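You operate a simulated robot arm through the tools that you are given. There is no shell and no other tool.

You run a simulated two-armed robot. Do the job below in one go: nothing can be reset, and whatever is moved stays where it is left.

TASK
Count out a tray of seed from tin 750 on the white board with holes.
Fine: empty the tin on the board and put it back; tilt the spare seed off, board level again; pull the yellow slide and leave it out, then pull out the wooden drawer with the tray.

It is judged by the outcome, as a careful person would: the job done as asked, and still so three seconds after it is handed in. It fails if anything else is knocked over, pushed out of place, dropped, spilled or broken.

THE ROBOT
Two 7-joint arms with fingered hands on one trunk that stands fixed in place. Base frame: the origin is at the foot of the trunk, x ahead of it, y to its left, z up. Lengths are in mm, angles in rad, forces in N, time in s.
The left shoulder is at [50, 214, 869], the right one opposite. With the tool pointing down near the work surface each hand reaches from about 380 to 880 mm from the base axis, measured 20 degrees to its own side. Payload 3 kg a hand.
Tool frame (each hand has its own): the origin (TCP) lies between the finger pads and is the grasp point; the fingertips stand 26 mm ahead of it; z points along the fingers, y is the line along which they close. Largest opening 132 mm; the body of the gripper starts 73 mm behind the TCP. The gripper is a hand of 3 fingers: y runs from the thumb to the fingers, the wrist lies at [0, 0, -229] in the tool frame.
Orientation is that of the tool frame in the base frame, as a unit quaternion [x, y, z, w]. With the fingers straight down and closing along the base's y, the tool's x points along the base's -x, its y along +y and its z along -z.

THE INTERFACE
- The arms move only by the tool send_rows. It takes "left_series", "right_series" or both (then of equal length, played together; a hand with none holds still); each is a list of rows, each a list of 6 numbers: the turn, a rotation vector about the tool's x, y, z in degrees, then the shift along the tool's x, y, z in mm. In form: [[rx, ry, rz, tx, ty, tz], ...]. A call has 1 to 20 rows; each row is the pose to reach, as a shift and turn from the pose commanded when the call began, along the tool's axes at that moment. Rows are played at 5 a second. More than 50 mm and 0.15 rad between two rows, and nothing of the call is played. A pose out of reach is approached as far as the arm can. The call stops where the force on the tool passes 50 N (or 10 N more than at its start, if that is more) or the arm is blocked; 0.2 s more then pass. In this call time passes only in rows, and 0.2 s behind the last. The reply holds the time, the measured pose of the TCP, the force on the tool along the base axes, the opening and the grip force, in the units named above and with some noise, with the torque about the TCP (base axes, N m) and any sound that the robot's microphone picked up.
- Cameras (640 x 400 px; columns grow to the right, rows downward): "scene" is now at [20.9, -42.9, 1493.7]; the picture's right is [-0.51, -0.86, 0.00], its down [-0.54, 0.32, -0.78] and it looks along [0.67, -0.40, -0.63] (base axes); focal length 325 px, centre (320, 200). "left" rides on the left gripper at [-62, 3, -92] in its tool frame; the picture's right is [-0.05, -1.00, 0.00], its down [0.83, -0.04, -0.56] and it looks along [0.55, -0.03, 0.83] (tool axes); focal length 230 px, centre (320, 200). "right" rides on the right gripper at [62, 3, -92] in its tool frame; the picture's right is [-0.05, 1.00, 0.00], its down [-0.83, -0.04, -0.56] and it looks along [-0.55, -0.03, 0.83] (tool axes); focal length 230 px, centre (320, 200). There is no depth. A picture from a camera that has moved, and an enlarged one, comes with that camera's place and axes in the base frame and with its lens. The place of the scene camera against the robot may be out by one fixed shift of up to 12 mm in any direction.
- grab_frame(camera): a new picture of that camera. The clock stands still meanwhile.
- finger_targets(finger1, finger2, thumb_bend, hand): sets how far each is bent, from 0 (flat) to 100 (curled in); at 30 the hand is open as for a grip, at 70 the pads meet at the TCP. One left out holds its place. A second passes; each finger stops where it meets its share of the squeeze, and holds until it gets a number again. It is the only way to open and close the hand. It gives what a move gives, with no picture; readings hold the bend of each and the force on the fingers (four entries, about 0 where the hand has none), thumb and palm.
- head_to(pan, tilt): turns the head with the scene camera to pan (to the left, within 1.501 rad either way) and tilt (down, from -0.506 to 1.204), counted from straight ahead of the robot. It gives what a move gives.
- enlarge(camera, box): a new picture of the part [left, top, right, bottom] of that camera's present view, enlarged. The clock stands still meanwhile.
- hand_in(): hands the job in; it is judged then, once.

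Nothing tells you positions but the pictures and the camera data. Unless the task says otherwise, let go and move clear before handing in.

The tools are called after "Request:" by a JSON object that holds its "api" and its "payload". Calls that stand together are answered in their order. send_rows: Moves the arms, as the interface text tells. Its arguments: {"type":"object","properties":{"left_series":{"type":"array"},"right_series":{"type":"array"}},"required":[]} The other tools are called the same way: finger_targets (finger1, finger2, thumb_bend, hand) moves the fingers one by one; head_to (pan, tilt) turns the head that bears the scene camera; grab_frame (camera) takes a picture; enlarge (camera, box) takes an enlarged picture of a part of a camera's view; hand_in () hands the job in.

At the start:

```text
time: 0.0
left_position: [435.0, -20.0, 1239.2]
left_ee_rot: [0.231, 0.973, 0.0, 0.0]
left_force: [0.3, 0.2, 0.1]
left_ft_torque: [0.01, -0.03, -0.01]
left_grip_width: 131.9
left_finger_force: 0.0
left_shape: jaw
left_bend: [30.0, 30.0, 30.0]
left_finger forces: [0.1, 0.0, 0.0, 0.0, 0.1, 0.1]
right_position: [352.0, -401.5, 1219.0]
right_ee_rot: [0.232, 0.973, 0.0, 0.0]
right_force: [0.2, 0.2, -0.3]
right_ft_torque: [0.0, 0.01, 0.0]
right_grip_width: 131.7
right_finger_force: 0.1
right_shape: jaw
right_bend: [30.0, 30.0, 30.0]
right_finger forces: [0.0, 0.0, 0.0, 0.0, 0.0, 0.0]
head pan, tilt: [-0.539, 0.682]
```

scene: 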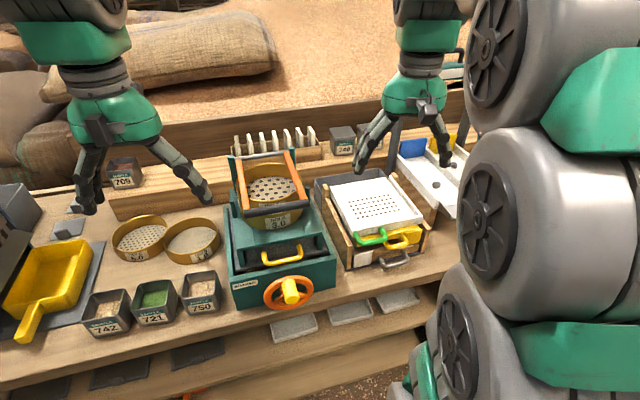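
right: 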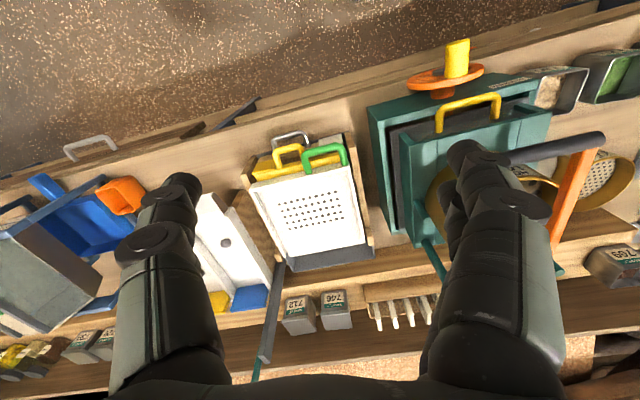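
left: 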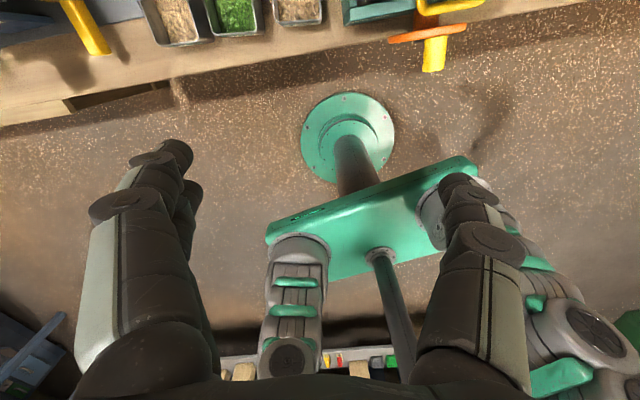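

I see a bench with tins 742, 721 and 750 at the left, a teal sieve machine in the middle, and the white holed board with a green handle, a yellow slide and a wooden drawer below it. I will look closer before moving anything.

Request:
{"api": "enlarge", "payload": {"camera": "scene", "box": [300, 150, 460, 290]}}

Request:
{"api": "enlarge", "payload": {"camera": "scene", "box": [70, 250, 250, 360]}}

Request:
{"api": "enlarge", "payload": {"camera": "right", "box": [220, 110, 400, 290]}}

```text
2.86 times, centred on (380, 220) of scene
camera zoom: at [20.9, -42.9, 1493.7], right [-0.51, -0.86, 0.0], down [-0.54, 0.32, -0.78], along [0.67, -0.4, -0.63], focal length 927 px, centre (149, 143)
```

zoom: 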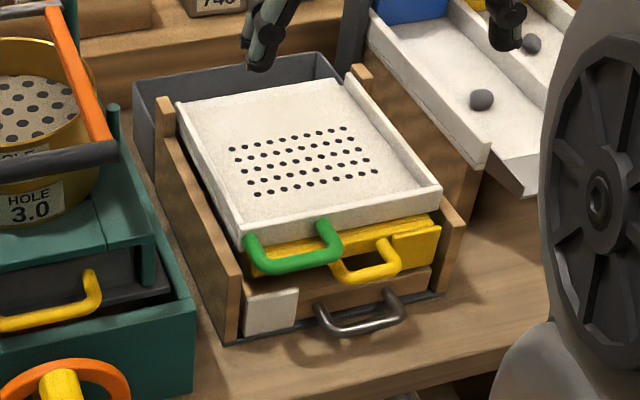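

```text
3.56 times, centred on (160, 305) of scene
camera zoom: at [20.9, -42.9, 1493.7], right [-0.51, -0.86, 0.0], down [-0.54, 0.32, -0.78], along [0.67, -0.4, -0.63], focal length 1154 px, centre (889, -173)
```

zoom: 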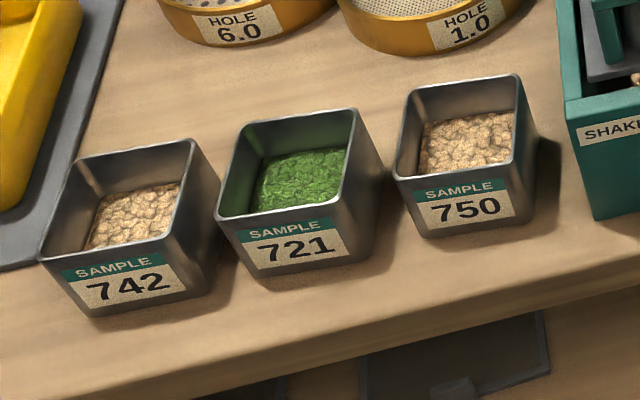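

```text
2.22 times, centred on (310, 200) of right
camera zoom: at [297.8, -370.0, 1311.1], right [0.5, 0.87, 0.0], down [0.72, -0.41, 0.56], along [0.48, -0.28, -0.83], focal length 511 px, centre (342, 200)
```

zoom: 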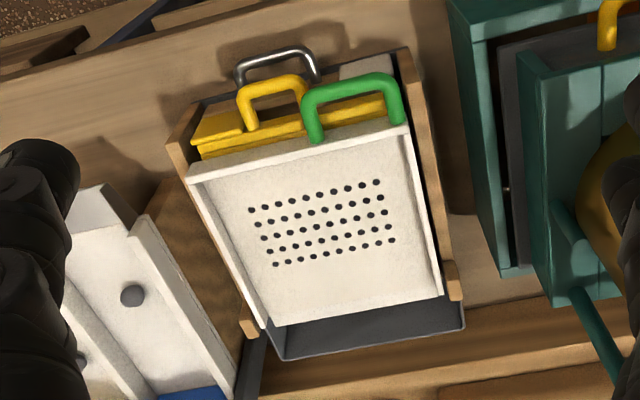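

The board sits at roughly (480..650, -400..-620) and tin 750 near (530, -45). I'll turn the head to see the board and then the bench in front of me, so I can check the geometry.

Request:
{"api": "head_to", "payload": {"pan": -0.75, "tilt": 0.85}}

Request:
{"api": "grab_frame", "payload": {"camera": "scene"}}

Request:
{"api": "enlarge", "payload": {"camera": "right", "box": [400, 20, 640, 270]}}

```text
time: 0.7
left_position: [435.6, -21.2, 1239.5]
left_ee_rot: [0.232, 0.973, 0.0, 0.0]
left_force: [0.0, 0.2, -0.1]
left_ft_torque: [0.02, 0.01, 0.0]
left_grip_width: 131.8
left_finger_force: 0.1
left_shape: jaw
left_bend: [30.0, 30.0, 30.0]
left_finger forces: [0.0, 0.0, 0.0, 0.1, 0.0, 0.0]
right_position: [351.7, -400.9, 1218.7]
right_ee_rot: [0.231, 0.973, 0.0, 0.0]
right_force: [0.0, 0.1, -0.1]
right_ft_torque: [0.0, -0.01, 0.0]
right_grip_width: 132.1
right_finger_force: 0.0
right_shape: jaw
right_bend: [30.0, 30.0, 30.0]
right_finger forces: [0.0, 0.1, 0.0, 0.0, 0.1, 0.0]
head pan, tilt: [-0.75, 0.85]
```

```text
taken
```

scene: 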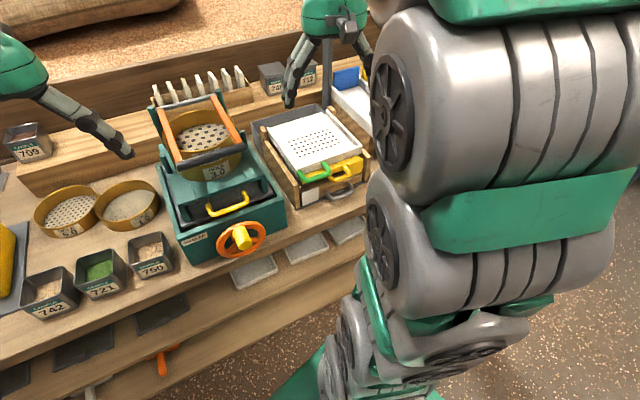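

```text
1.60 times, centred on (520, 145) of right
camera zoom: at [297.8, -370.0, 1311.0], right [0.5, 0.87, 0.0], down [0.72, -0.41, 0.56], along [0.48, -0.28, -0.83], focal length 368 px, centre (0, 288)
```

zoom: 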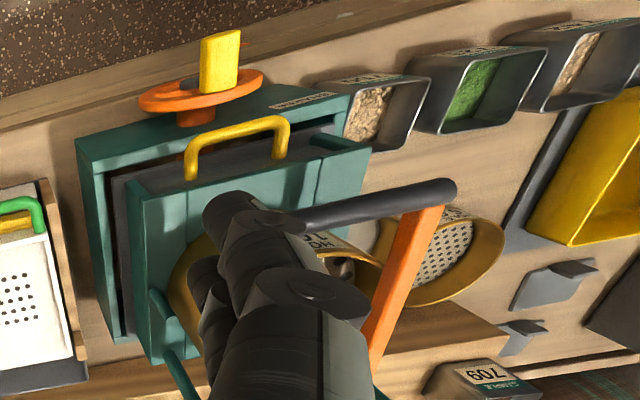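

The left hand hovers close to where the right hand will work, so I'll move it 240 mm to the robot's left first. After that I'll use the right wrist camera for triangulation.

Request:
{"api": "send_rows", "payload": {"left_series": [[0, 0, 0, 18, 35.7, 0], [0, 0, 0, 36, 71.4, 0], [0, 0, 0, 54, 107.2, 0], [0, 0, 0, 72, 142.9, 0], [0, 0, 0, 90, 178.6, 0], [0, 0, 0, 108, 214.3, 0]]}}

Request:
{"api": "grab_frame", "payload": {"camera": "left"}}

Request:
{"api": "enlarge", "payload": {"camera": "scene", "box": [0, 80, 400, 330]}}

```text
time: 2.1
left_position: [436.1, 218.7, 1239.7]
left_ee_rot: [0.232, 0.973, 0.0, 0.0]
left_force: [0.2, 0.0, 0.2]
left_ft_torque: [-0.06, -0.01, 0.0]
left_grip_width: 131.9
left_finger_force: 0.0
left_shape: jaw
left_bend: [30.0, 30.0, 30.0]
left_finger forces: [0.0, 0.0, 0.0, 0.0, 0.0, 0.0]
right_position: [352.3, -400.8, 1219.0]
right_ee_rot: [0.232, 0.973, 0.0, 0.0]
right_force: [-0.5, -0.3, -1.0]
right_ft_torque: [0.01, 0.01, 0.01]
right_grip_width: 131.9
right_finger_force: 0.1
right_shape: jaw
right_bend: [30.0, 30.0, 30.0]
right_finger forces: [0.0, 0.0, 0.1, 0.0, 0.0, 0.0]
head pan, tilt: [-0.75, 0.85]
```

```text
taken
camera left: at [493.9, 194.1, 1331.9], right [-0.4, -0.91, 0.0], down [-0.76, 0.34, 0.56], along [-0.51, 0.23, -0.83], focal length 230 px, centre (320, 200)
```

left: 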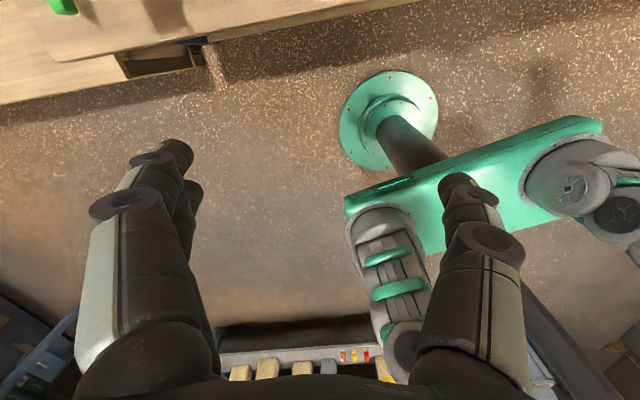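

```text
1.60 times, centred on (200, 205) of scene
camera zoom: at [4.6, -52.3, 1479.9], right [-0.68, -0.73, 0.0], down [-0.55, 0.51, -0.66], along [0.48, -0.45, -0.75], focal length 519 px, centre (512, 192)
```

zoom: 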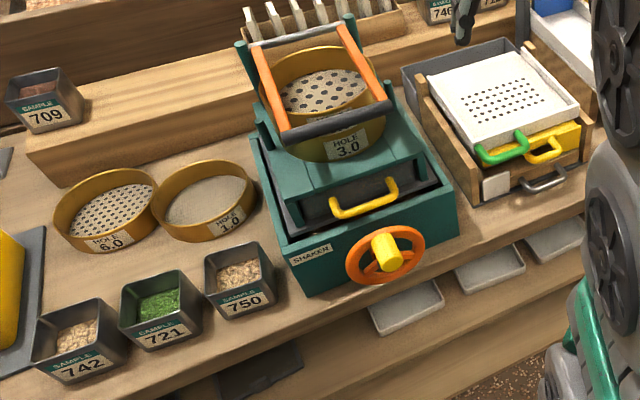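

The left hand is out of the way. Now I move the right hand 240 mm left to view tin 750 and the board from a second vantage point.

Request:
{"api": "send_rows", "payload": {"right_series": [[0, 0, 0, 18, 35.7, 0], [0, 0, 0, 36, 71.4, 0], [0, 0, 0, 54, 107.2, 0], [0, 0, 0, 72, 142.9, 0], [0, 0, 0, 90, 178.6, 0], [0, 0, 0, 108, 214.3, 0]]}}

Request:
{"api": "grab_frame", "payload": {"camera": "right"}}

Request:
{"api": "grab_frame", "payload": {"camera": "scene"}}

```text
time: 3.5
left_position: [436.4, 218.4, 1240.6]
left_ee_rot: [0.232, 0.973, 0.0, 0.0]
left_force: [0.3, 0.7, 0.0]
left_ft_torque: [-0.02, -0.01, -0.01]
left_grip_width: 132.2
left_finger_force: 0.1
left_shape: jaw
left_bend: [30.0, 30.0, 30.0]
left_finger forces: [0.1, 0.1, 0.0, 0.0, 0.0, 0.0]
right_position: [353.2, -158.9, 1219.7]
right_ee_rot: [0.232, 0.973, 0.0, 0.0]
right_force: [0.1, -0.2, -0.2]
right_ft_torque: [-0.03, -0.02, 0.02]
right_grip_width: 132.0
right_finger_force: 0.0
right_shape: jaw
right_bend: [30.0, 30.0, 30.0]
right_finger forces: [0.0, 0.1, 0.0, 0.0, 0.0, 0.0]
head pan, tilt: [-0.75, 0.85]
```

```text
taken
camera right: at [297.7, -128.1, 1311.5], right [0.5, 0.87, 0.0], down [0.72, -0.41, 0.56], along [0.48, -0.28, -0.83], focal length 230 px, centre (320, 200)
```

right: 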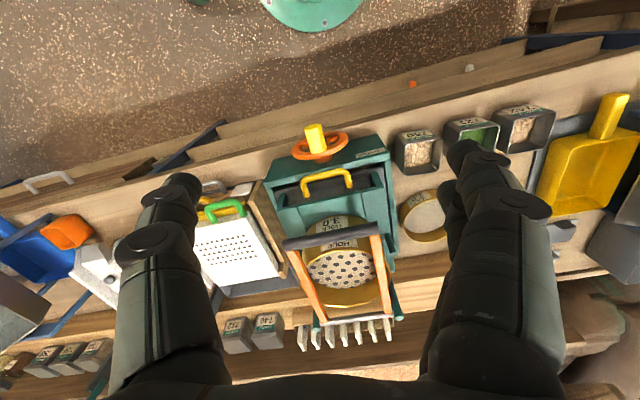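

```text
taken
```

scene: 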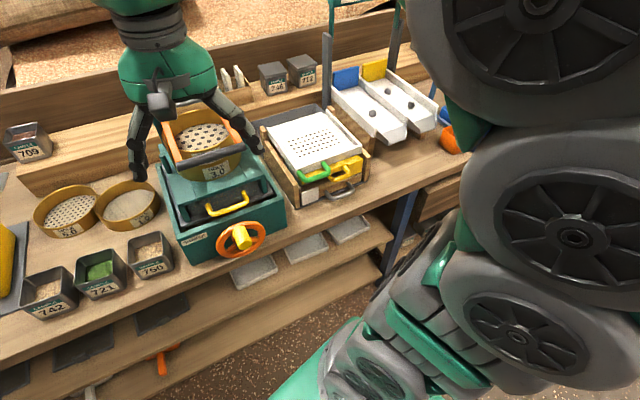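

I have a second vantage point, and tin 750 sits just left of the teal shaker. I'll enlarge both views to measure it.

Request:
{"api": "enlarge", "payload": {"camera": "right", "box": [370, 80, 570, 200]}}

Request:
{"api": "enlarge", "payload": {"camera": "scene", "box": [10, 210, 210, 330]}}

Request:
{"api": "enlarge", "payload": {"camera": "scene", "box": [240, 100, 400, 220]}}

Request:
{"api": "enlarge", "payload": {"camera": "right", "box": [170, 160, 330, 310]}}

```text
3.20 times, centred on (470, 140) of right
camera zoom: at [297.7, -128.1, 1311.5], right [0.5, 0.87, 0.0], down [0.72, -0.41, 0.56], along [0.48, -0.28, -0.83], focal length 736 px, centre (-160, 392)
```

zoom: 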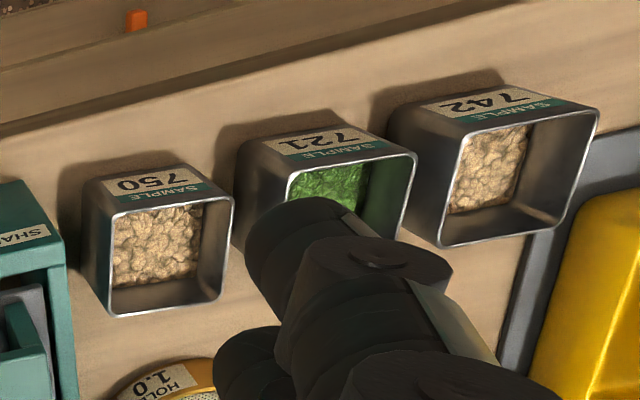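

```text
3.20 times, centred on (110, 270) of scene
camera zoom: at [4.6, -52.3, 1479.9], right [-0.68, -0.73, 0.0], down [-0.55, 0.51, -0.66], along [0.48, -0.45, -0.75], focal length 1039 px, centre (992, -24)
```

zoom: 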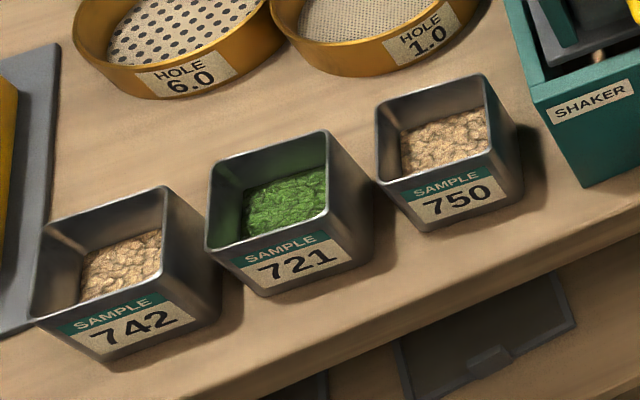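

```text
3.33 times, centred on (320, 160) of scene
camera zoom: at [4.6, -52.3, 1479.9], right [-0.68, -0.73, 0.0], down [-0.55, 0.51, -0.66], along [0.48, -0.45, -0.75], focal length 1082 px, centre (320, 333)
```

zoom: 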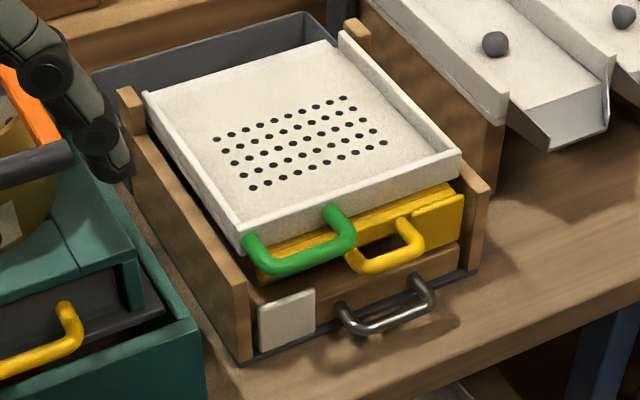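

```text
2.67 times, centred on (250, 235) of right
camera zoom: at [297.7, -128.1, 1311.5], right [0.5, 0.87, 0.0], down [0.72, -0.41, 0.56], along [0.48, -0.28, -0.83], focal length 614 px, centre (507, 107)
```

zoom: 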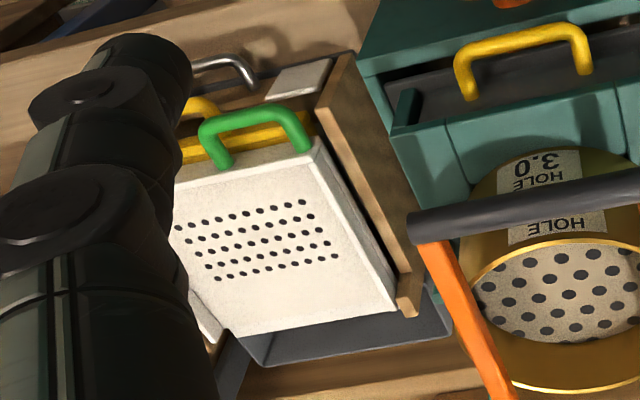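

The bench looks yawed by about -15°, with the board roughly 200 x 200 mm and its top near z = 912. Next I bring the right wrist camera nearer to tin 750, staying high, and turn the hand square to the bench.

Request:
{"api": "send_rows", "payload": {"right_series": [[0, 0, -2.4, -6.6, 25.5, 28], [0, 0, -4.8, -13.2, 51, 56], [0, 0, -7.2, -19.8, 76.5, 84], [0, 0, -9.6, -26.4, 102, 112], [0, 0, -11.8, -33, 127.6, 140]]}}

Request:
{"api": "grab_frame", "payload": {"camera": "right"}}

Request:
{"api": "grab_frame", "payload": {"camera": "scene"}}

```text
time: 4.7
left_position: [436.5, 219.1, 1240.8]
left_ee_rot: [0.231, 0.973, 0.0, 0.0]
left_force: [0.9, 0.4, -0.3]
left_ft_torque: [-0.02, -0.03, -0.01]
left_grip_width: 131.9
left_finger_force: 0.1
left_shape: jaw
left_bend: [30.0, 30.0, 30.0]
left_finger forces: [0.0, 0.1, 0.1, 0.0, 0.0, 0.0]
right_position: [439.4, -60.0, 1079.5]
right_ee_rot: [0.13, 0.992, 0.001, 0.0]
right_force: [0.0, 0.7, -0.7]
right_ft_torque: [0.03, 0.03, 0.03]
right_grip_width: 131.9
right_finger_force: 0.0
right_shape: jaw
right_bend: [30.0, 30.0, 30.0]
right_finger forces: [0.0, 0.0, 0.1, 0.0, 0.0, 0.0]
head pan, tilt: [-0.75, 0.85]
```

```text
taken
camera right: at [380.8, -41.6, 1171.6], right [0.31, 0.95, 0.0], down [0.79, -0.26, 0.56], along [0.53, -0.17, -0.83], focal length 230 px, centre (320, 200)
```

right: 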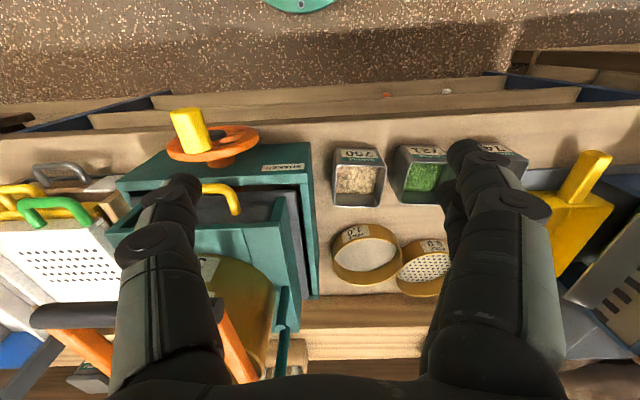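

```text
taken
```

scene: 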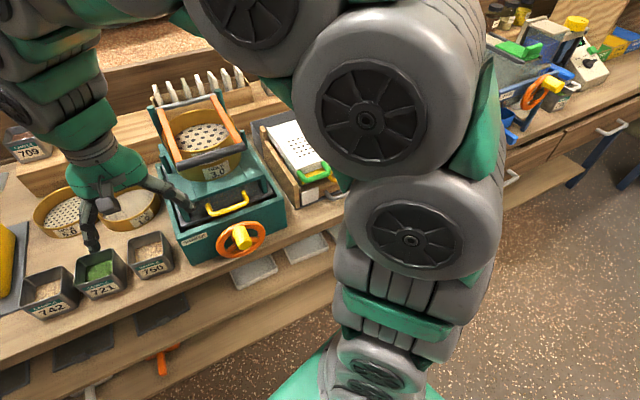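

The tin is now well in view of the right wrist camera. I'll enlarge it and then shift the hand a little for a stereo pair.

Request:
{"api": "enlarge", "payload": {"camera": "right", "box": [290, 130, 450, 230]}}

Request:
{"api": "send_rows", "payload": {"right_series": [[0, 0, 0, 0, 40, 0], [0, 0, 0, 0, 80, 0], [0, 0, 0, 0, 120, 0]]}}

Request:
{"api": "enlarge", "payload": {"camera": "right", "box": [240, 120, 400, 220]}}

Request:
{"api": "grab_frame", "payload": {"camera": "right"}}

```text
4.00 times, centred on (370, 180) of right
camera zoom: at [380.8, -41.6, 1171.6], right [0.31, 0.95, 0.0], down [0.79, -0.26, 0.56], along [0.53, -0.17, -0.83], focal length 920 px, centre (120, 280)
```

zoom: 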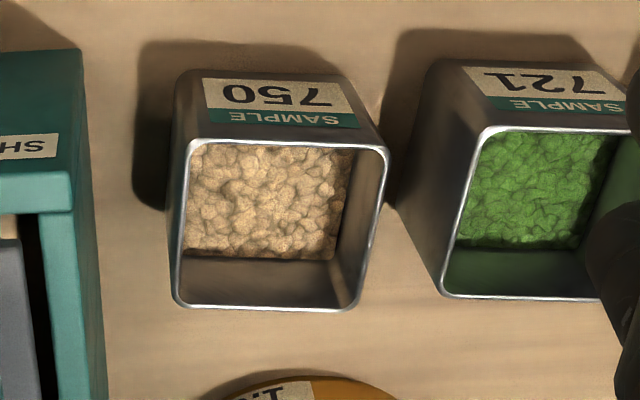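

```text
time: 5.5
left_position: [436.4, 218.3, 1240.7]
left_ee_rot: [0.232, 0.973, 0.0, 0.0]
left_force: [0.8, 1.0, 0.2]
left_ft_torque: [-0.04, -0.03, -0.03]
left_grip_width: 131.9
left_finger_force: 0.1
left_shape: jaw
left_bend: [30.0, 30.0, 30.0]
left_finger forces: [0.0, 0.0, 0.0, 0.1, 0.1, 0.0]
right_position: [470.3, 53.1, 1078.0]
right_ee_rot: [0.131, 0.991, 0.0, -0.001]
right_force: [-0.3, -0.8, 0.3]
right_ft_torque: [-0.01, 0.01, -0.02]
right_grip_width: 131.7
right_finger_force: 0.2
right_shape: jaw
right_bend: [30.0, 30.0, 30.0]
right_finger forces: [0.1, 0.1, 0.1, 0.0, 0.0, 0.0]
head pan, tilt: [-0.75, 0.85]
```

```text
4.00 times, centred on (320, 170) of right
camera zoom: at [411.4, 73.7, 1171.0], right [0.31, 0.95, 0.0], down [0.79, -0.26, 0.55], along [0.53, -0.17, -0.83], focal length 920 px, centre (320, 320)
```

zoom: 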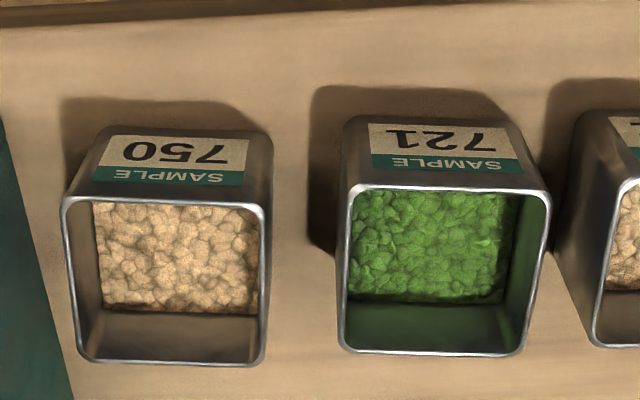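

```text
taken
camera right: at [411.4, 73.7, 1171.0], right [0.31, 0.95, 0.0], down [0.79, -0.26, 0.55], along [0.53, -0.17, -0.83], focal length 230 px, centre (320, 200)
```

right: 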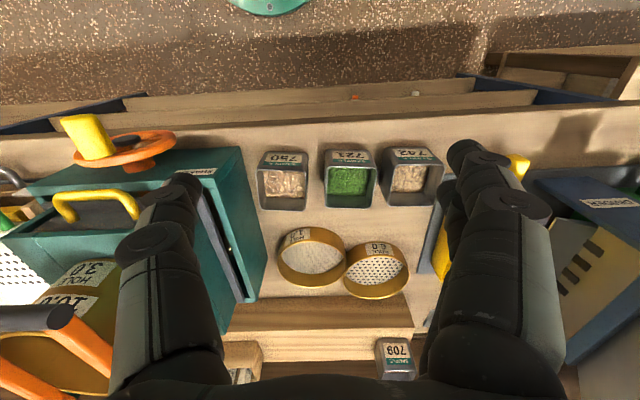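

Stereo gives tin 750's rim at z≈865, centred near (571, -40), about 72 mm square with yaw ≈ -19°; the bench top is at z≈800. Before planning the grasp I'll test in free air how far the right wrist can turn.

Request:
{"api": "send_rows", "payload": {"right_series": [[0, 0, 8, 0, 0, 0], [0, 0, 16, 0, 0, 0], [0, 0, 24, 0, 0, 0], [0, 0, 32, 0, 0, 0], [0, 0, 40, 0, 0, 0], [0, 0, 48, 0, 0, 0], [0, 0, 56, 0, 0, 0], [0, 0, 64, 0, 0, 0], [0, 0, 72, 0, 0, 0], [0, 0, 80, 0, 0, 0], [0, 0, 88, 0, 0, 0], [0, 0, 96, 0, 0, 0], [0, 0, 104, 0, 0, 0], [0, 0, 112, 0, 0, 0], [0, 0, 120, 0, 0, 0]]}}

Request:
{"api": "grab_frame", "payload": {"camera": "scene"}}

```text
time: 8.7
left_position: [437.1, 218.7, 1239.8]
left_ee_rot: [0.232, 0.973, 0.001, 0.0]
left_force: [1.0, 0.5, 0.1]
left_ft_torque: [0.01, 0.0, -0.01]
left_grip_width: 132.0
left_finger_force: 0.0
left_shape: jaw
left_bend: [30.0, 30.0, 30.0]
left_finger forces: [0.1, 0.0, 0.0, 0.0, 0.2, 0.0]
right_position: [469.2, 54.7, 1079.7]
right_ee_rot: [0.924, 0.382, 0.0, 0.0]
right_force: [0.0, 0.7, -0.1]
right_ft_torque: [0.04, -0.01, 0.01]
right_grip_width: 131.9
right_finger_force: 0.0
right_shape: jaw
right_bend: [30.0, 30.0, 30.0]
right_finger forces: [0.0, 0.1, 0.0, 0.1, 0.0, 0.0]
head pan, tilt: [-0.75, 0.85]
```

```text
taken
```

scene: 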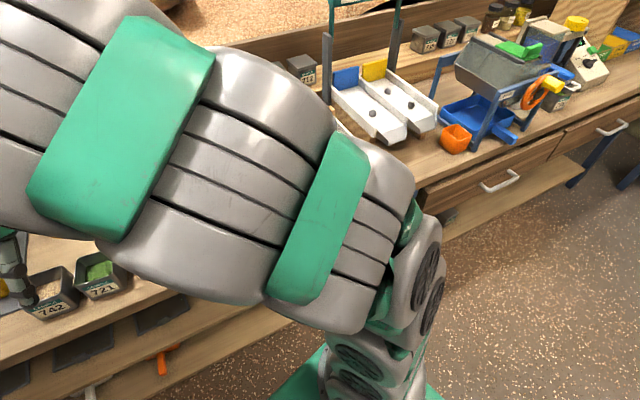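

The wrist follows easily through +120°, though the elbow swings up near the head. I continue turning towards 184° total to see if the camera-on-top orientation is reachable.

Request:
{"api": "send_rows", "payload": {"right_series": [[0, 0, 8, 0, 0, 0], [0, 0, 16, 0, 0, 0], [0, 0, 24, 0, 0, 0], [0, 0, 32, 0, 0, 0], [0, 0, 40, 0, 0, 0], [0, 0, 48, 0, 0, 0], [0, 0, 56, 0, 0, 0], [0, 0, 64, 0, 0, 0]]}}

Request:
{"api": "grab_frame", "payload": {"camera": "scene"}}

```text
time: 10.5
left_position: [437.0, 218.2, 1241.1]
left_ee_rot: [0.232, 0.973, 0.0, 0.0]
left_force: [0.8, 0.6, -0.4]
left_ft_torque: [-0.01, 0.01, 0.02]
left_grip_width: 131.9
left_finger_force: 0.0
left_shape: jaw
left_bend: [30.0, 30.0, 30.0]
left_finger forces: [0.0, 0.0, 0.0, 0.1, 0.0, 0.1]
right_position: [469.3, 53.7, 1079.2]
right_ee_rot: [0.986, -0.166, -0.001, 0.001]
right_force: [-0.8, -0.3, -0.2]
right_ft_torque: [-0.01, 0.0, 0.01]
right_grip_width: 132.0
right_finger_force: 0.0
right_shape: jaw
right_bend: [30.0, 30.0, 30.0]
right_finger forces: [0.0, 0.1, 0.0, 0.0, 0.0, 0.0]
head pan, tilt: [-0.75, 0.85]
```

```text
taken
```

scene: 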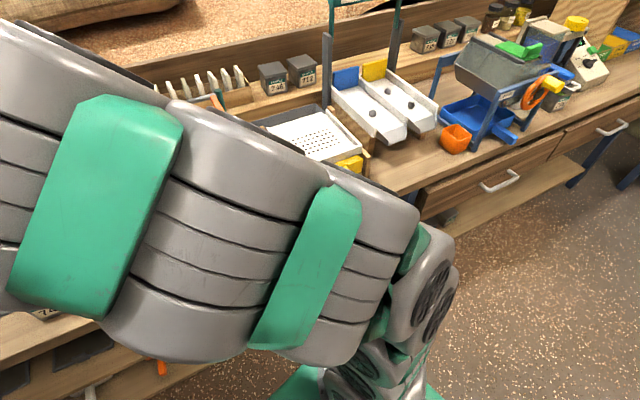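

The right hand now has its x pointing forward, so pitching up will put its camera on top. I'll move the left arm further out of the way and look where it is.

Request:
{"api": "send_rows", "payload": {"left_series": [[0, 0, 0, 32.2, 28.5, 0], [0, 0, 0, 64.4, 57, 0], [0, 0, 0, 96.6, 85.5, 0], [0, 0, 0, 128.8, 114, 0], [0, 0, 0, 161, 142.6, 0]]}}

Request:
{"api": "head_to", "payload": {"pan": 0.6, "tilt": 0.9}}

Request:
{"api": "grab_frame", "payload": {"camera": "scene"}}

```text
time: 11.7
left_position: [356.4, 420.2, 1239.3]
left_ee_rot: [0.232, 0.973, 0.0, 0.0]
left_force: [0.1, 0.2, 0.1]
left_ft_torque: [0.0, 0.02, 0.0]
left_grip_width: 131.9
left_finger_force: 0.0
left_shape: jaw
left_bend: [30.0, 30.0, 30.0]
left_finger forces: [0.0, 0.1, 0.0, 0.0, 0.0, 0.0]
right_position: [469.8, 54.8, 1078.6]
right_ee_rot: [0.986, -0.165, 0.0, 0.001]
right_force: [-0.2, 0.7, -0.4]
right_ft_torque: [0.01, -0.01, -0.01]
right_grip_width: 131.6
right_finger_force: 0.0
right_shape: jaw
right_bend: [30.0, 30.0, 30.0]
right_finger forces: [0.1, 0.0, 0.0, 0.0, 0.1, 0.1]
head pan, tilt: [-0.75, 0.85]
```

```text
time: 13.2
left_position: [356.2, 418.6, 1239.2]
left_ee_rot: [0.231, 0.973, 0.0, 0.0]
left_force: [-0.3, 0.2, 0.1]
left_ft_torque: [0.01, -0.03, 0.01]
left_grip_width: 131.9
left_finger_force: 0.0
left_shape: jaw
left_bend: [30.0, 30.0, 30.0]
left_finger forces: [0.0, 0.0, 0.0, 0.0, 0.0, 0.0]
right_position: [470.4, 54.3, 1079.4]
right_ee_rot: [0.986, -0.164, 0.0, 0.0]
right_force: [0.0, 0.2, 0.5]
right_ft_torque: [-0.01, 0.0, -0.05]
right_grip_width: 132.0
right_finger_force: 0.1
right_shape: jaw
right_bend: [30.0, 30.0, 30.0]
right_finger forces: [0.1, 0.0, 0.0, 0.1, 0.1, 0.0]
head pan, tilt: [0.6, 0.901]
```

```text
taken
```

scene: 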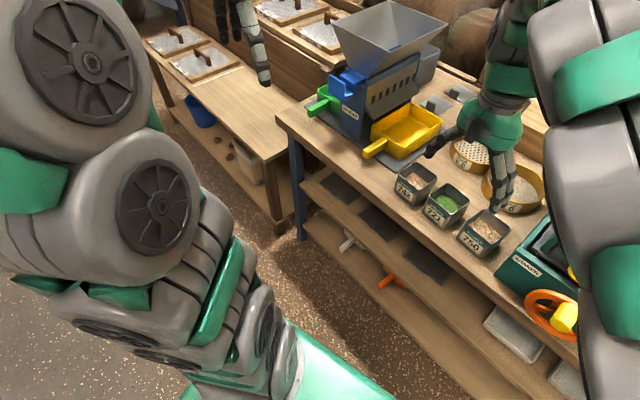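

The left arm is clear now. I pitch the right hand halfway toward horizontal while moving over the tin at a safe height, and check the result.

Request:
{"api": "send_rows", "payload": {"right_series": [[0, 7.5, 0, 10.5, 4.64, 6.6], [0, 15, 0, 21, 9.28, 13.2], [0, 22.5, 0, 31.5, 13.9, 19.8], [0, 30, 0, 42, 18.6, 26.4], [0, 37.5, 0, 52.6, 23.2, 33], [0, 45, 0, 63.1, 27.9, 39.5]]}}

Request:
{"api": "head_to", "payload": {"pan": -0.1, "tilt": 0.75}}

Request:
{"api": "grab_frame", "payload": {"camera": "scene"}}

Request:
{"api": "grab_frame", "payload": {"camera": "right"}}

```text
time: 14.6
left_position: [358.0, 419.5, 1239.7]
left_ee_rot: [0.231, 0.973, 0.0, 0.0]
left_force: [-1.0, 0.1, -0.4]
left_ft_torque: [0.0, 0.01, -0.03]
left_grip_width: 131.8
left_finger_force: 0.0
left_shape: jaw
left_bend: [30.0, 30.0, 30.0]
left_finger forces: [0.1, 0.0, 0.0, 0.0, 0.0, 0.1]
right_position: [522.6, -6.0, 1020.5]
right_ee_rot: [0.923, -0.21, 0.322, 0.024]
right_force: [0.0, 0.8, -0.1]
right_ft_torque: [0.02, -0.01, 0.01]
right_grip_width: 131.8
right_finger_force: 0.0
right_shape: jaw
right_bend: [30.0, 30.0, 30.0]
right_finger forces: [0.0, 0.0, 0.0, 0.0, 0.1, 0.1]
head pan, tilt: [0.6, 0.901]
```

```text
time: 15.7
left_position: [357.0, 420.0, 1239.4]
left_ee_rot: [0.232, 0.973, 0.0, 0.0]
left_force: [-0.7, 0.2, -1.0]
left_ft_torque: [-0.03, 0.0, -0.02]
left_grip_width: 131.6
left_finger_force: 0.0
left_shape: jaw
left_bend: [30.0, 30.0, 30.0]
left_finger forces: [0.0, 0.0, 0.0, 0.0, 0.1, 0.0]
right_position: [524.1, -6.4, 1022.0]
right_ee_rot: [0.923, -0.208, 0.323, 0.026]
right_force: [0.5, 0.0, -0.4]
right_ft_torque: [-0.01, 0.01, -0.04]
right_grip_width: 131.8
right_finger_force: 0.0
right_shape: jaw
right_bend: [30.0, 30.0, 30.0]
right_finger forces: [0.0, 0.0, 0.0, 0.1, 0.0, 0.0]
head pan, tilt: [-0.099, 0.75]
```

```text
taken
```

scene: 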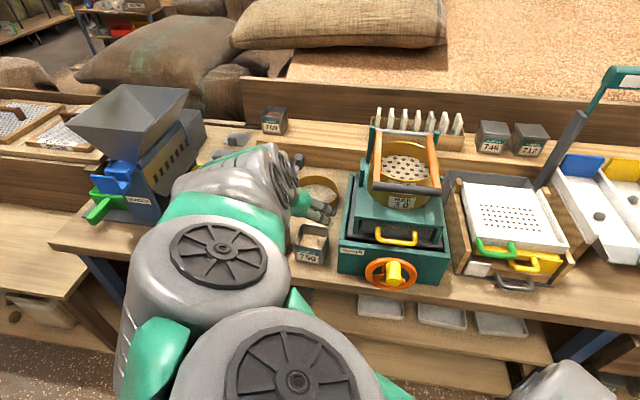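

```text
taken
camera right: at [511.3, -15.2, 1131.3], right [-0.44, -0.89, -0.12], down [-0.89, 0.45, -0.06], along [0.11, 0.08, -0.99], focal length 230 px, centre (320, 200)
```

right: 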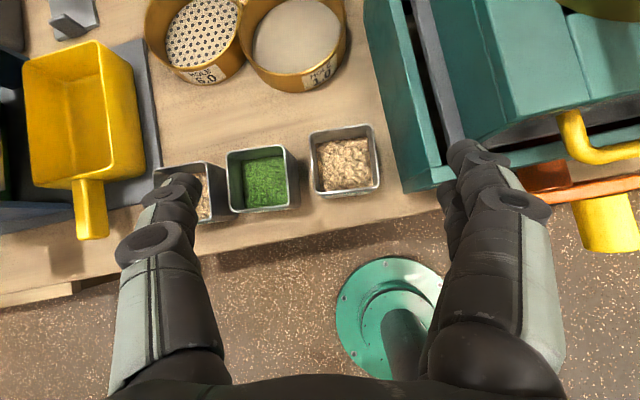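

The arm can't quite hold that pose: it is off by about 20 mm and several degrees, so this wrist branch hits a limit. I'll undo it and return to the natural orientation, then test pitching from there.

Request:
{"api": "send_rows", "payload": {"right_series": [[0, -7.5, 0, -2.8, -4.6, -12.1], [0, -15, 0, -5.6, -9.3, -24.2], [0, -22.5, 0, -8.4, -14, -36.3], [0, -30, 0, -11.1, -18.6, -48.4], [0, -37.5, 0, -13.9, -23.2, -60.5], [0, -45, 0, -16.7, -27.9, -72.6]]}}

Request:
{"api": "send_rows", "payload": {"right_series": [[0, 0, -8, 0, 0, 0], [0, 0, -16, 0, 0, 0], [0, 0, -24, 0, 0, 0], [0, 0, -32, 0, 0, 0], [0, 0, -40, 0, 0, 0], [0, 0, -48, 0, 0, 0], [0, 0, -56, 0, 0, 0], [0, 0, -64, 0, 0, 0], [0, 0, -72, 0, 0, 0], [0, 0, -80, 0, 0, 0], [0, 0, -88, 0, 0, 0], [0, 0, -96, 0, 0, 0], [0, 0, -104, 0, 0, 0], [0, 0, -112, 0, 0, 0], [0, 0, -120, 0, 0, 0], [0, 0, -128, 0, 0, 0], [0, 0, -136, 0, 0, 0], [0, 0, -144, 0, 0, 0], [0, 0, -152, 0, 0, 0], [0, 0, -160, 0, 0, 0]]}}

Request:
{"api": "grab_frame", "payload": {"camera": "scene"}}

```text
time: 17.1
left_position: [356.9, 419.4, 1239.8]
left_ee_rot: [0.232, 0.973, 0.0, 0.0]
left_force: [0.0, -0.4, -0.9]
left_ft_torque: [0.01, -0.03, 0.02]
left_grip_width: 131.9
left_finger_force: 0.2
left_shape: jaw
left_bend: [30.0, 30.0, 30.0]
left_finger forces: [0.0, 0.0, 0.1, 0.0, 0.0, 0.0]
right_position: [469.7, 53.8, 1079.6]
right_ee_rot: [0.986, -0.165, 0.0, 0.0]
right_force: [0.5, 0.1, -0.2]
right_ft_torque: [-0.01, -0.03, 0.03]
right_grip_width: 131.8
right_finger_force: 0.1
right_shape: jaw
right_bend: [30.0, 30.0, 30.0]
right_finger forces: [0.0, 0.1, 0.1, 0.1, 0.0, 0.0]
head pan, tilt: [-0.099, 0.75]
```

```text
time: 21.3
left_position: [357.0, 420.5, 1240.7]
left_ee_rot: [0.232, 0.973, 0.0, 0.0]
left_force: [0.2, 0.2, 0.3]
left_ft_torque: [0.04, 0.02, -0.01]
left_grip_width: 131.9
left_finger_force: 0.1
left_shape: jaw
left_bend: [30.0, 30.0, 30.0]
left_finger forces: [0.0, 0.0, 0.0, 0.0, 0.0, 0.0]
right_position: [469.5, 55.3, 1078.3]
right_ee_rot: [0.334, 0.943, 0.001, -0.001]
right_force: [-0.5, 0.3, -0.4]
right_ft_torque: [-0.02, -0.04, 0.01]
right_grip_width: 131.9
right_finger_force: 0.0
right_shape: jaw
right_bend: [30.0, 30.0, 30.0]
right_finger forces: [0.0, 0.0, 0.0, 0.0, 0.0, 0.0]
head pan, tilt: [-0.099, 0.75]
```

```text
taken
```

scene: 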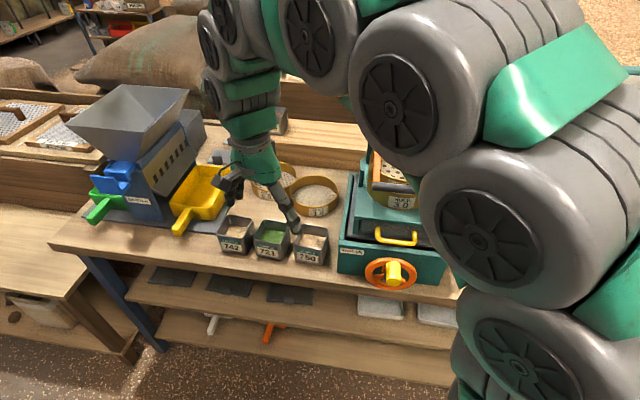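

The right hand is back near its natural orientation, and commanded poses replay exactly. Now I square it to the tin's yaw and test pitching forward 60° in this branch.

Request:
{"api": "send_rows", "payload": {"right_series": [[0, 0, -6.6, 0, 0, 0], [0, 0, -13.2, 0, 0, 0], [0, 0, -19.8, 0, 0, 0]]}}

Request:
{"api": "send_rows", "payload": {"right_series": [[0, -7.5, 0, -14, -7, 7], [0, -15, 0, -28, -14, 14], [0, -22.5, 0, -43, -21, 21], [0, -30, 0, -57, -28, 28], [0, -37.5, 0, -71, -35, 35], [0, -45, 0, -86, -42, 42], [0, -52.5, 0, -100, -48, 49], [0, -60, 0, -114.6, -55.4, 60]]}}

Request:
{"api": "grab_frame", "payload": {"camera": "scene"}}

Request:
{"api": "grab_frame", "payload": {"camera": "right"}}

```text
time: 22.1
left_position: [356.7, 420.5, 1238.8]
left_ee_rot: [0.232, 0.973, 0.0, 0.0]
left_force: [-0.4, 0.4, -0.6]
left_ft_torque: [0.0, -0.01, -0.04]
left_grip_width: 131.7
left_finger_force: 0.1
left_shape: jaw
left_bend: [30.0, 30.0, 30.0]
left_finger forces: [0.0, 0.1, 0.0, 0.0, 0.0, 0.1]
right_position: [468.7, 54.6, 1079.3]
right_ee_rot: [0.165, 0.986, 0.0, 0.0]
right_force: [-0.1, 0.7, 0.7]
right_ft_torque: [0.0, -0.02, 0.0]
right_grip_width: 132.0
right_finger_force: 0.1
right_shape: jaw
right_bend: [30.0, 30.0, 30.0]
right_finger forces: [0.1, 0.0, 0.1, 0.0, 0.0, 0.0]
head pan, tilt: [-0.099, 0.75]
```

```text
time: 24.1
left_position: [357.3, 419.6, 1239.5]
left_ee_rot: [0.23, 0.973, 0.0, 0.001]
left_force: [-0.2, 0.6, 0.3]
left_ft_torque: [0.02, 0.01, 0.01]
left_grip_width: 131.7
left_finger_force: 0.1
left_shape: jaw
left_bend: [30.0, 30.0, 30.0]
left_finger forces: [0.0, 0.0, 0.0, 0.1, 0.1, 0.0]
right_position: [551.3, -37.9, 992.2]
right_ee_rot: [0.175, 0.871, -0.065, 0.454]
right_force: [-0.6, 0.6, 0.3]
right_ft_torque: [0.01, 0.0, -0.04]
right_grip_width: 131.6
right_finger_force: 0.2
right_shape: jaw
right_bend: [30.0, 30.0, 30.0]
right_finger forces: [0.1, 0.0, 0.0, 0.0, 0.0, 0.0]
head pan, tilt: [-0.099, 0.75]
stopped in row 8 (right hand): the arm was blocked; the commanded pose is now the measured one
```

```text
taken
```

scene: 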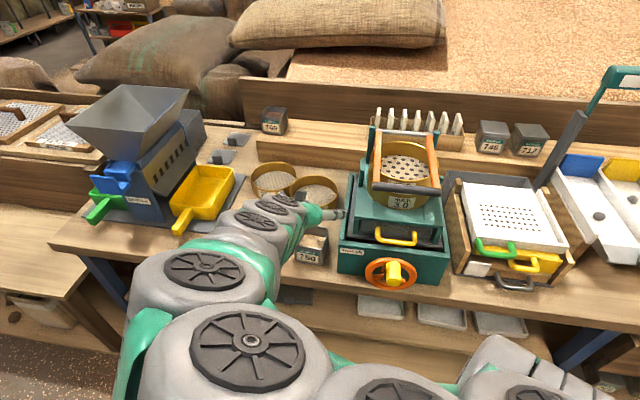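

```text
taken
camera right: at [448.8, 6.0, 995.5], right [0.39, 0.92, 0.09], down [0.0, -0.09, 1.0], along [0.92, -0.39, -0.03], focal length 230 px, centre (320, 200)
```

right: 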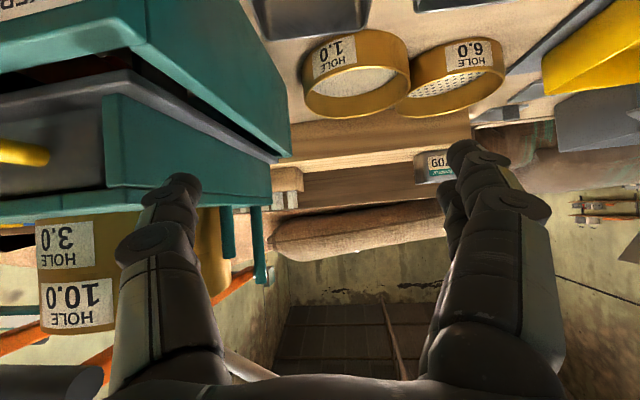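

The reach limit at the tin comes at about 52° of forward pitch, so a grasp with the fingers 45° below horizontal is feasible. I'll now go high over the shaker to the board and test empty-handed which pouring attitudes the right arm can reach.

Request:
{"api": "send_rows", "payload": {"right_series": [[0, 0, 0, -32.6, 1.8, -23.2], [0, 0, 0, -65.2, 3.7, -46.4], [0, 0, 0, -97.8, 5.5, -69.6], [0, 0, 0, -130.4, 7.4, -92.8], [0, 0, 0, -163, 9.2, -116], [0, 0, 0, -171.6, -27.2, -106.9], [0, 0, 0, -180.1, -63.7, -97.7], [0, 0, 0, -188.7, -100.1, -88.6], [0, 0, 0, -197.2, -136.6, -79.5], [0, 0, 0, -205.8, -173, -70.4], [0, 0, 0, -214.3, -209.4, -61.3], [0, 0, 0, -222.9, -245.9, -52.1], [0, 0, 0, -231.4, -282.3, -43], [0, 0, 0, -240, -318.8, -33.9], [0, 0, 0, -248.5, -355.2, -24.8], [0, 0, 0, -257.1, -391.6, -15.6], [0, 0, 0, -265.6, -428.1, -6.5]]}}

Request:
{"api": "grab_frame", "payload": {"camera": "scene"}}

Request:
{"api": "grab_frame", "payload": {"camera": "right"}}

```text
time: 27.7
left_position: [357.1, 419.6, 1239.6]
left_ee_rot: [0.232, 0.973, 0.0, 0.0]
left_force: [-0.1, 0.4, -0.4]
left_ft_torque: [0.01, 0.01, 0.0]
left_grip_width: 132.0
left_finger_force: 0.0
left_shape: jaw
left_bend: [30.0, 30.0, 30.0]
left_finger forces: [0.1, 0.0, 0.0, 0.1, 0.0, 0.0]
right_position: [530.9, -499.2, 1193.5]
right_ee_rot: [0.175, 0.87, -0.066, 0.455]
right_force: [-0.9, 0.5, 1.3]
right_ft_torque: [0.0, 0.0, 0.02]
right_grip_width: 132.0
right_finger_force: 0.0
right_shape: jaw
right_bend: [30.0, 30.0, 30.0]
right_finger forces: [0.0, 0.0, 0.1, 0.0, 0.0, 0.0]
head pan, tilt: [-0.099, 0.75]
```

```text
taken
```

scene: 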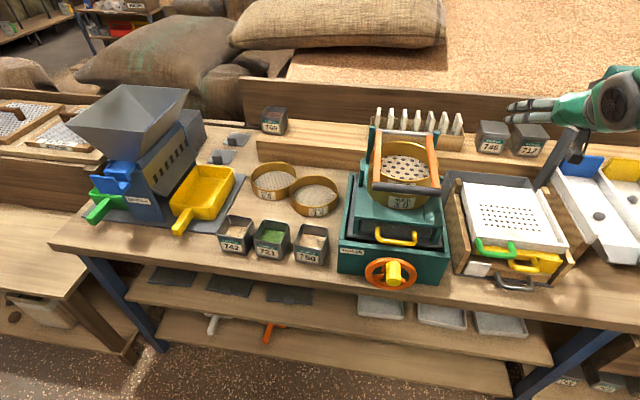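

```text
taken
camera right: at [427.5, -455.9, 1197.1], right [0.39, 0.92, 0.09], down [-0.01, -0.09, 1.0], along [0.92, -0.39, -0.03], focal length 230 px, centre (320, 200)
```

right: 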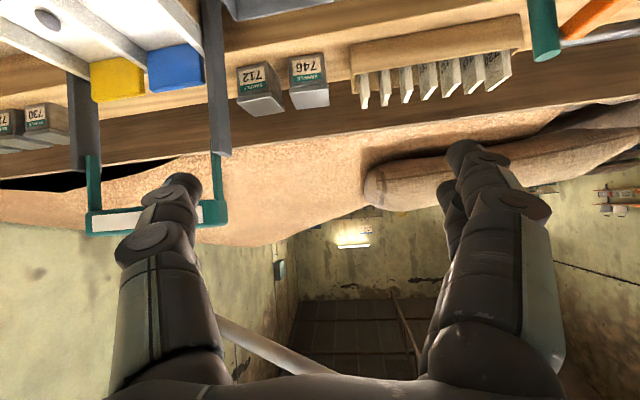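

The right hand moved exactly, hovering high over the board at (531, -499, 1193), and a tall post stands behind and right of the board that I must avoid. I test a roll of +160° about the tool axis here.

Request:
{"api": "send_rows", "payload": {"right_series": [[0, 0, 8, 0, 0, 0], [0, 0, 16, 0, 0, 0], [0, 0, 24, 0, 0, 0], [0, 0, 32, 0, 0, 0], [0, 0, 40, 0, 0, 0], [0, 0, 48, 0, 0, 0], [0, 0, 56, 0, 0, 0], [0, 0, 64, 0, 0, 0], [0, 0, 72, 0, 0, 0], [0, 0, 80, 0, 0, 0], [0, 0, 88, 0, 0, 0], [0, 0, 96, 0, 0, 0], [0, 0, 104, 0, 0, 0], [0, 0, 112, 0, 0, 0], [0, 0, 120, 0, 0, 0], [0, 0, 128, 0, 0, 0], [0, 0, 136, 0, 0, 0], [0, 0, 144, 0, 0, 0], [0, 0, 152, 0, 0, 0], [0, 0, 160, 0, 0, 0]]}}

Request:
{"api": "grab_frame", "payload": {"camera": "scene"}}

Request:
{"api": "grab_frame", "payload": {"camera": "right"}}

```text
time: 31.9
left_position: [356.9, 418.9, 1240.1]
left_ee_rot: [0.232, 0.973, 0.0, 0.0]
left_force: [-0.5, -0.1, -0.3]
left_ft_torque: [0.01, 0.02, 0.0]
left_grip_width: 131.8
left_finger_force: 0.0
left_shape: jaw
left_bend: [30.0, 30.0, 30.0]
left_finger forces: [0.0, 0.0, 0.1, 0.0, 0.0, 0.1]
right_position: [530.2, -499.3, 1193.3]
right_ee_rot: [0.888, -0.021, 0.437, 0.142]
right_force: [-0.4, 0.1, 0.3]
right_ft_torque: [-0.01, 0.02, 0.05]
right_grip_width: 132.0
right_finger_force: 0.0
right_shape: jaw
right_bend: [30.0, 30.0, 30.0]
right_finger forces: [0.0, 0.1, 0.0, 0.1, 0.0, 0.0]
head pan, tilt: [-0.099, 0.75]
```

```text
taken
```

scene: 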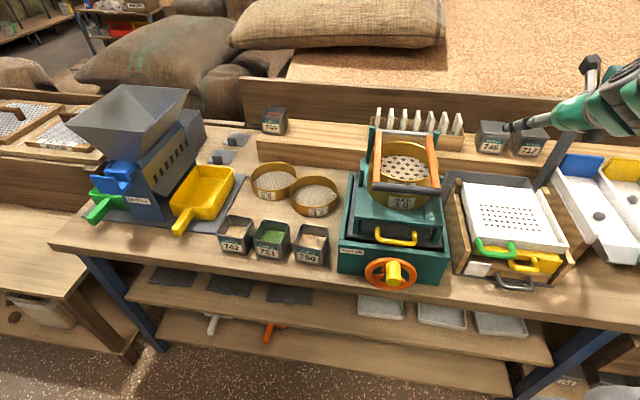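

```text
taken
camera right: at [496.0, -471.1, 1295.5], right [-0.2, -0.96, 0.19], down [-0.93, 0.12, -0.34], along [0.3, -0.25, -0.92], focal length 230 px, centre (320, 200)
```

right: 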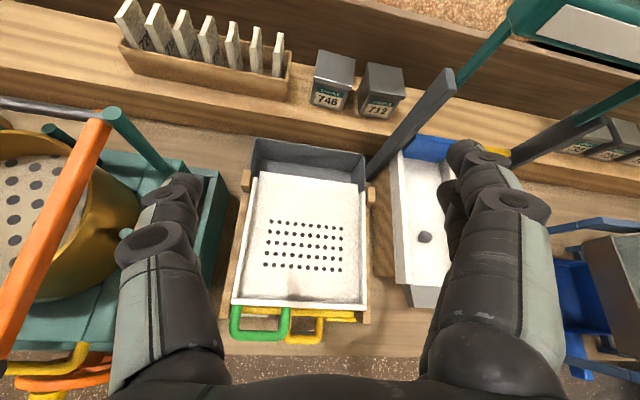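

The 160° roll works exactly here and gives a good look down on the board. I'll complete the roll to 180° and then pitch up until the fingers are horizontal, still in free air.

Request:
{"api": "enlarge", "payload": {"camera": "right", "box": [210, 120, 400, 350]}}

Request:
{"api": "send_rows", "payload": {"right_series": [[0, 0, 7, 0, 0, 0], [0, 0, 14, 0, 0, 0], [0, 0, 20, 0, 0, 0]]}}

Request:
{"api": "send_rows", "payload": {"right_series": [[0, 7, 0, 0, 0, 0], [0, 14, 0, 0, 0, 0], [0, 21, 0, 0, 0, 0], [0, 28, 0, 0, 0, 0], [0, 35, 0, 0, 0, 0], [0, 42, 0, 0, 0, 0]]}}

Request:
{"api": "grab_frame", "payload": {"camera": "right"}}

Request:
{"api": "grab_frame", "payload": {"camera": "scene"}}

```text
1.74 times, centred on (305, 235) of right
camera zoom: at [496.0, -471.1, 1295.5], right [-0.2, -0.96, 0.19], down [-0.93, 0.12, -0.34], along [0.3, -0.25, -0.92], focal length 400 px, centre (346, 139)
```

zoom: 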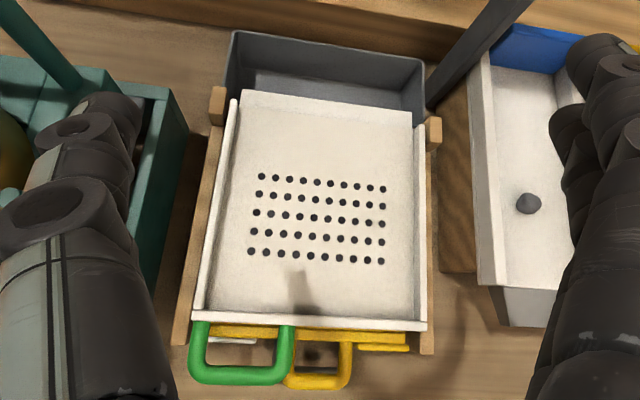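

```text
time: 32.7
left_position: [357.2, 419.6, 1240.2]
left_ee_rot: [0.232, 0.973, 0.0, 0.0]
left_force: [1.0, -1.1, -0.1]
left_ft_torque: [-0.02, 0.0, 0.02]
left_grip_width: 131.7
left_finger_force: 0.1
left_shape: jaw
left_bend: [30.0, 30.0, 30.0]
left_finger forces: [0.1, 0.0, 0.0, 0.0, 0.0, 0.0]
right_position: [528.7, -498.1, 1194.3]
right_ee_rot: [0.871, -0.176, 0.454, 0.065]
right_force: [0.1, 0.0, 0.2]
right_ft_torque: [0.0, 0.01, -0.02]
right_grip_width: 131.7
right_finger_force: 0.0
right_shape: jaw
right_bend: [30.0, 30.0, 30.0]
right_finger forces: [0.0, 0.0, 0.0, 0.0, 0.0, 0.0]
head pan, tilt: [-0.099, 0.75]
```

```text
time: 34.1
left_position: [356.9, 419.8, 1239.3]
left_ee_rot: [0.232, 0.973, 0.0, 0.0]
left_force: [0.3, 0.3, 0.5]
left_ft_torque: [0.02, -0.03, 0.04]
left_grip_width: 131.9
left_finger_force: 0.0
left_shape: jaw
left_bend: [30.0, 30.0, 30.0]
left_finger forces: [0.0, 0.0, 0.1, 0.2, 0.1, 0.0]
right_position: [569.6, -539.8, 1231.3]
right_ee_rot: [0.671, -0.143, 0.718, 0.119]
right_force: [0.1, 0.7, 0.4]
right_ft_torque: [0.05, 0.04, -0.03]
right_grip_width: 131.7
right_finger_force: 0.1
right_shape: jaw
right_bend: [30.0, 30.0, 30.0]
right_finger forces: [0.0, 0.0, 0.0, 0.0, 0.1, 0.1]
right hand out of reach, approached as far as the arm can: row 4, 5, 6
head pan, tilt: [-0.099, 0.75]
```

```text
taken
camera right: at [478.1, -510.3, 1286.8], right [-0.36, -0.93, -0.1], down [-0.44, 0.26, -0.86], along [0.82, -0.26, -0.5], focal length 230 px, centre (320, 200)
```

right: 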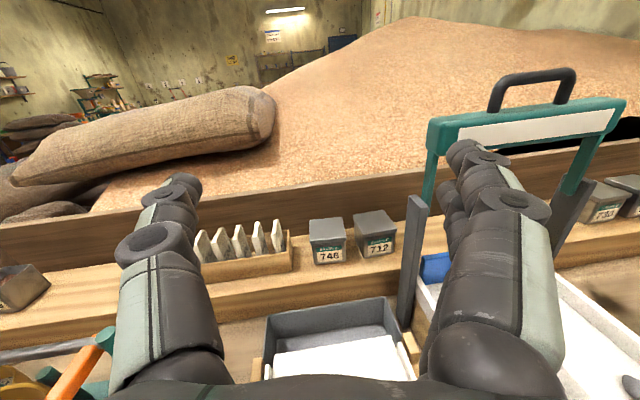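

```text
taken
```

scene: 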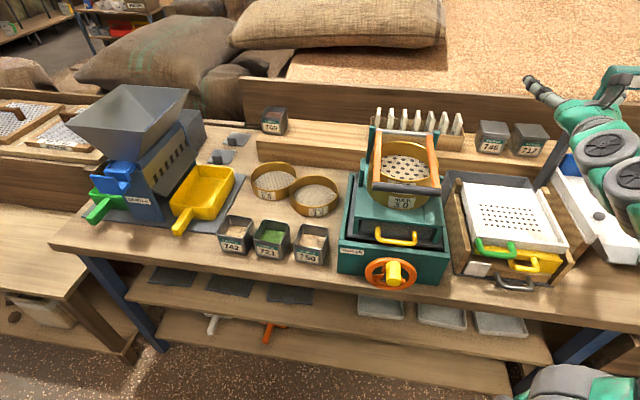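

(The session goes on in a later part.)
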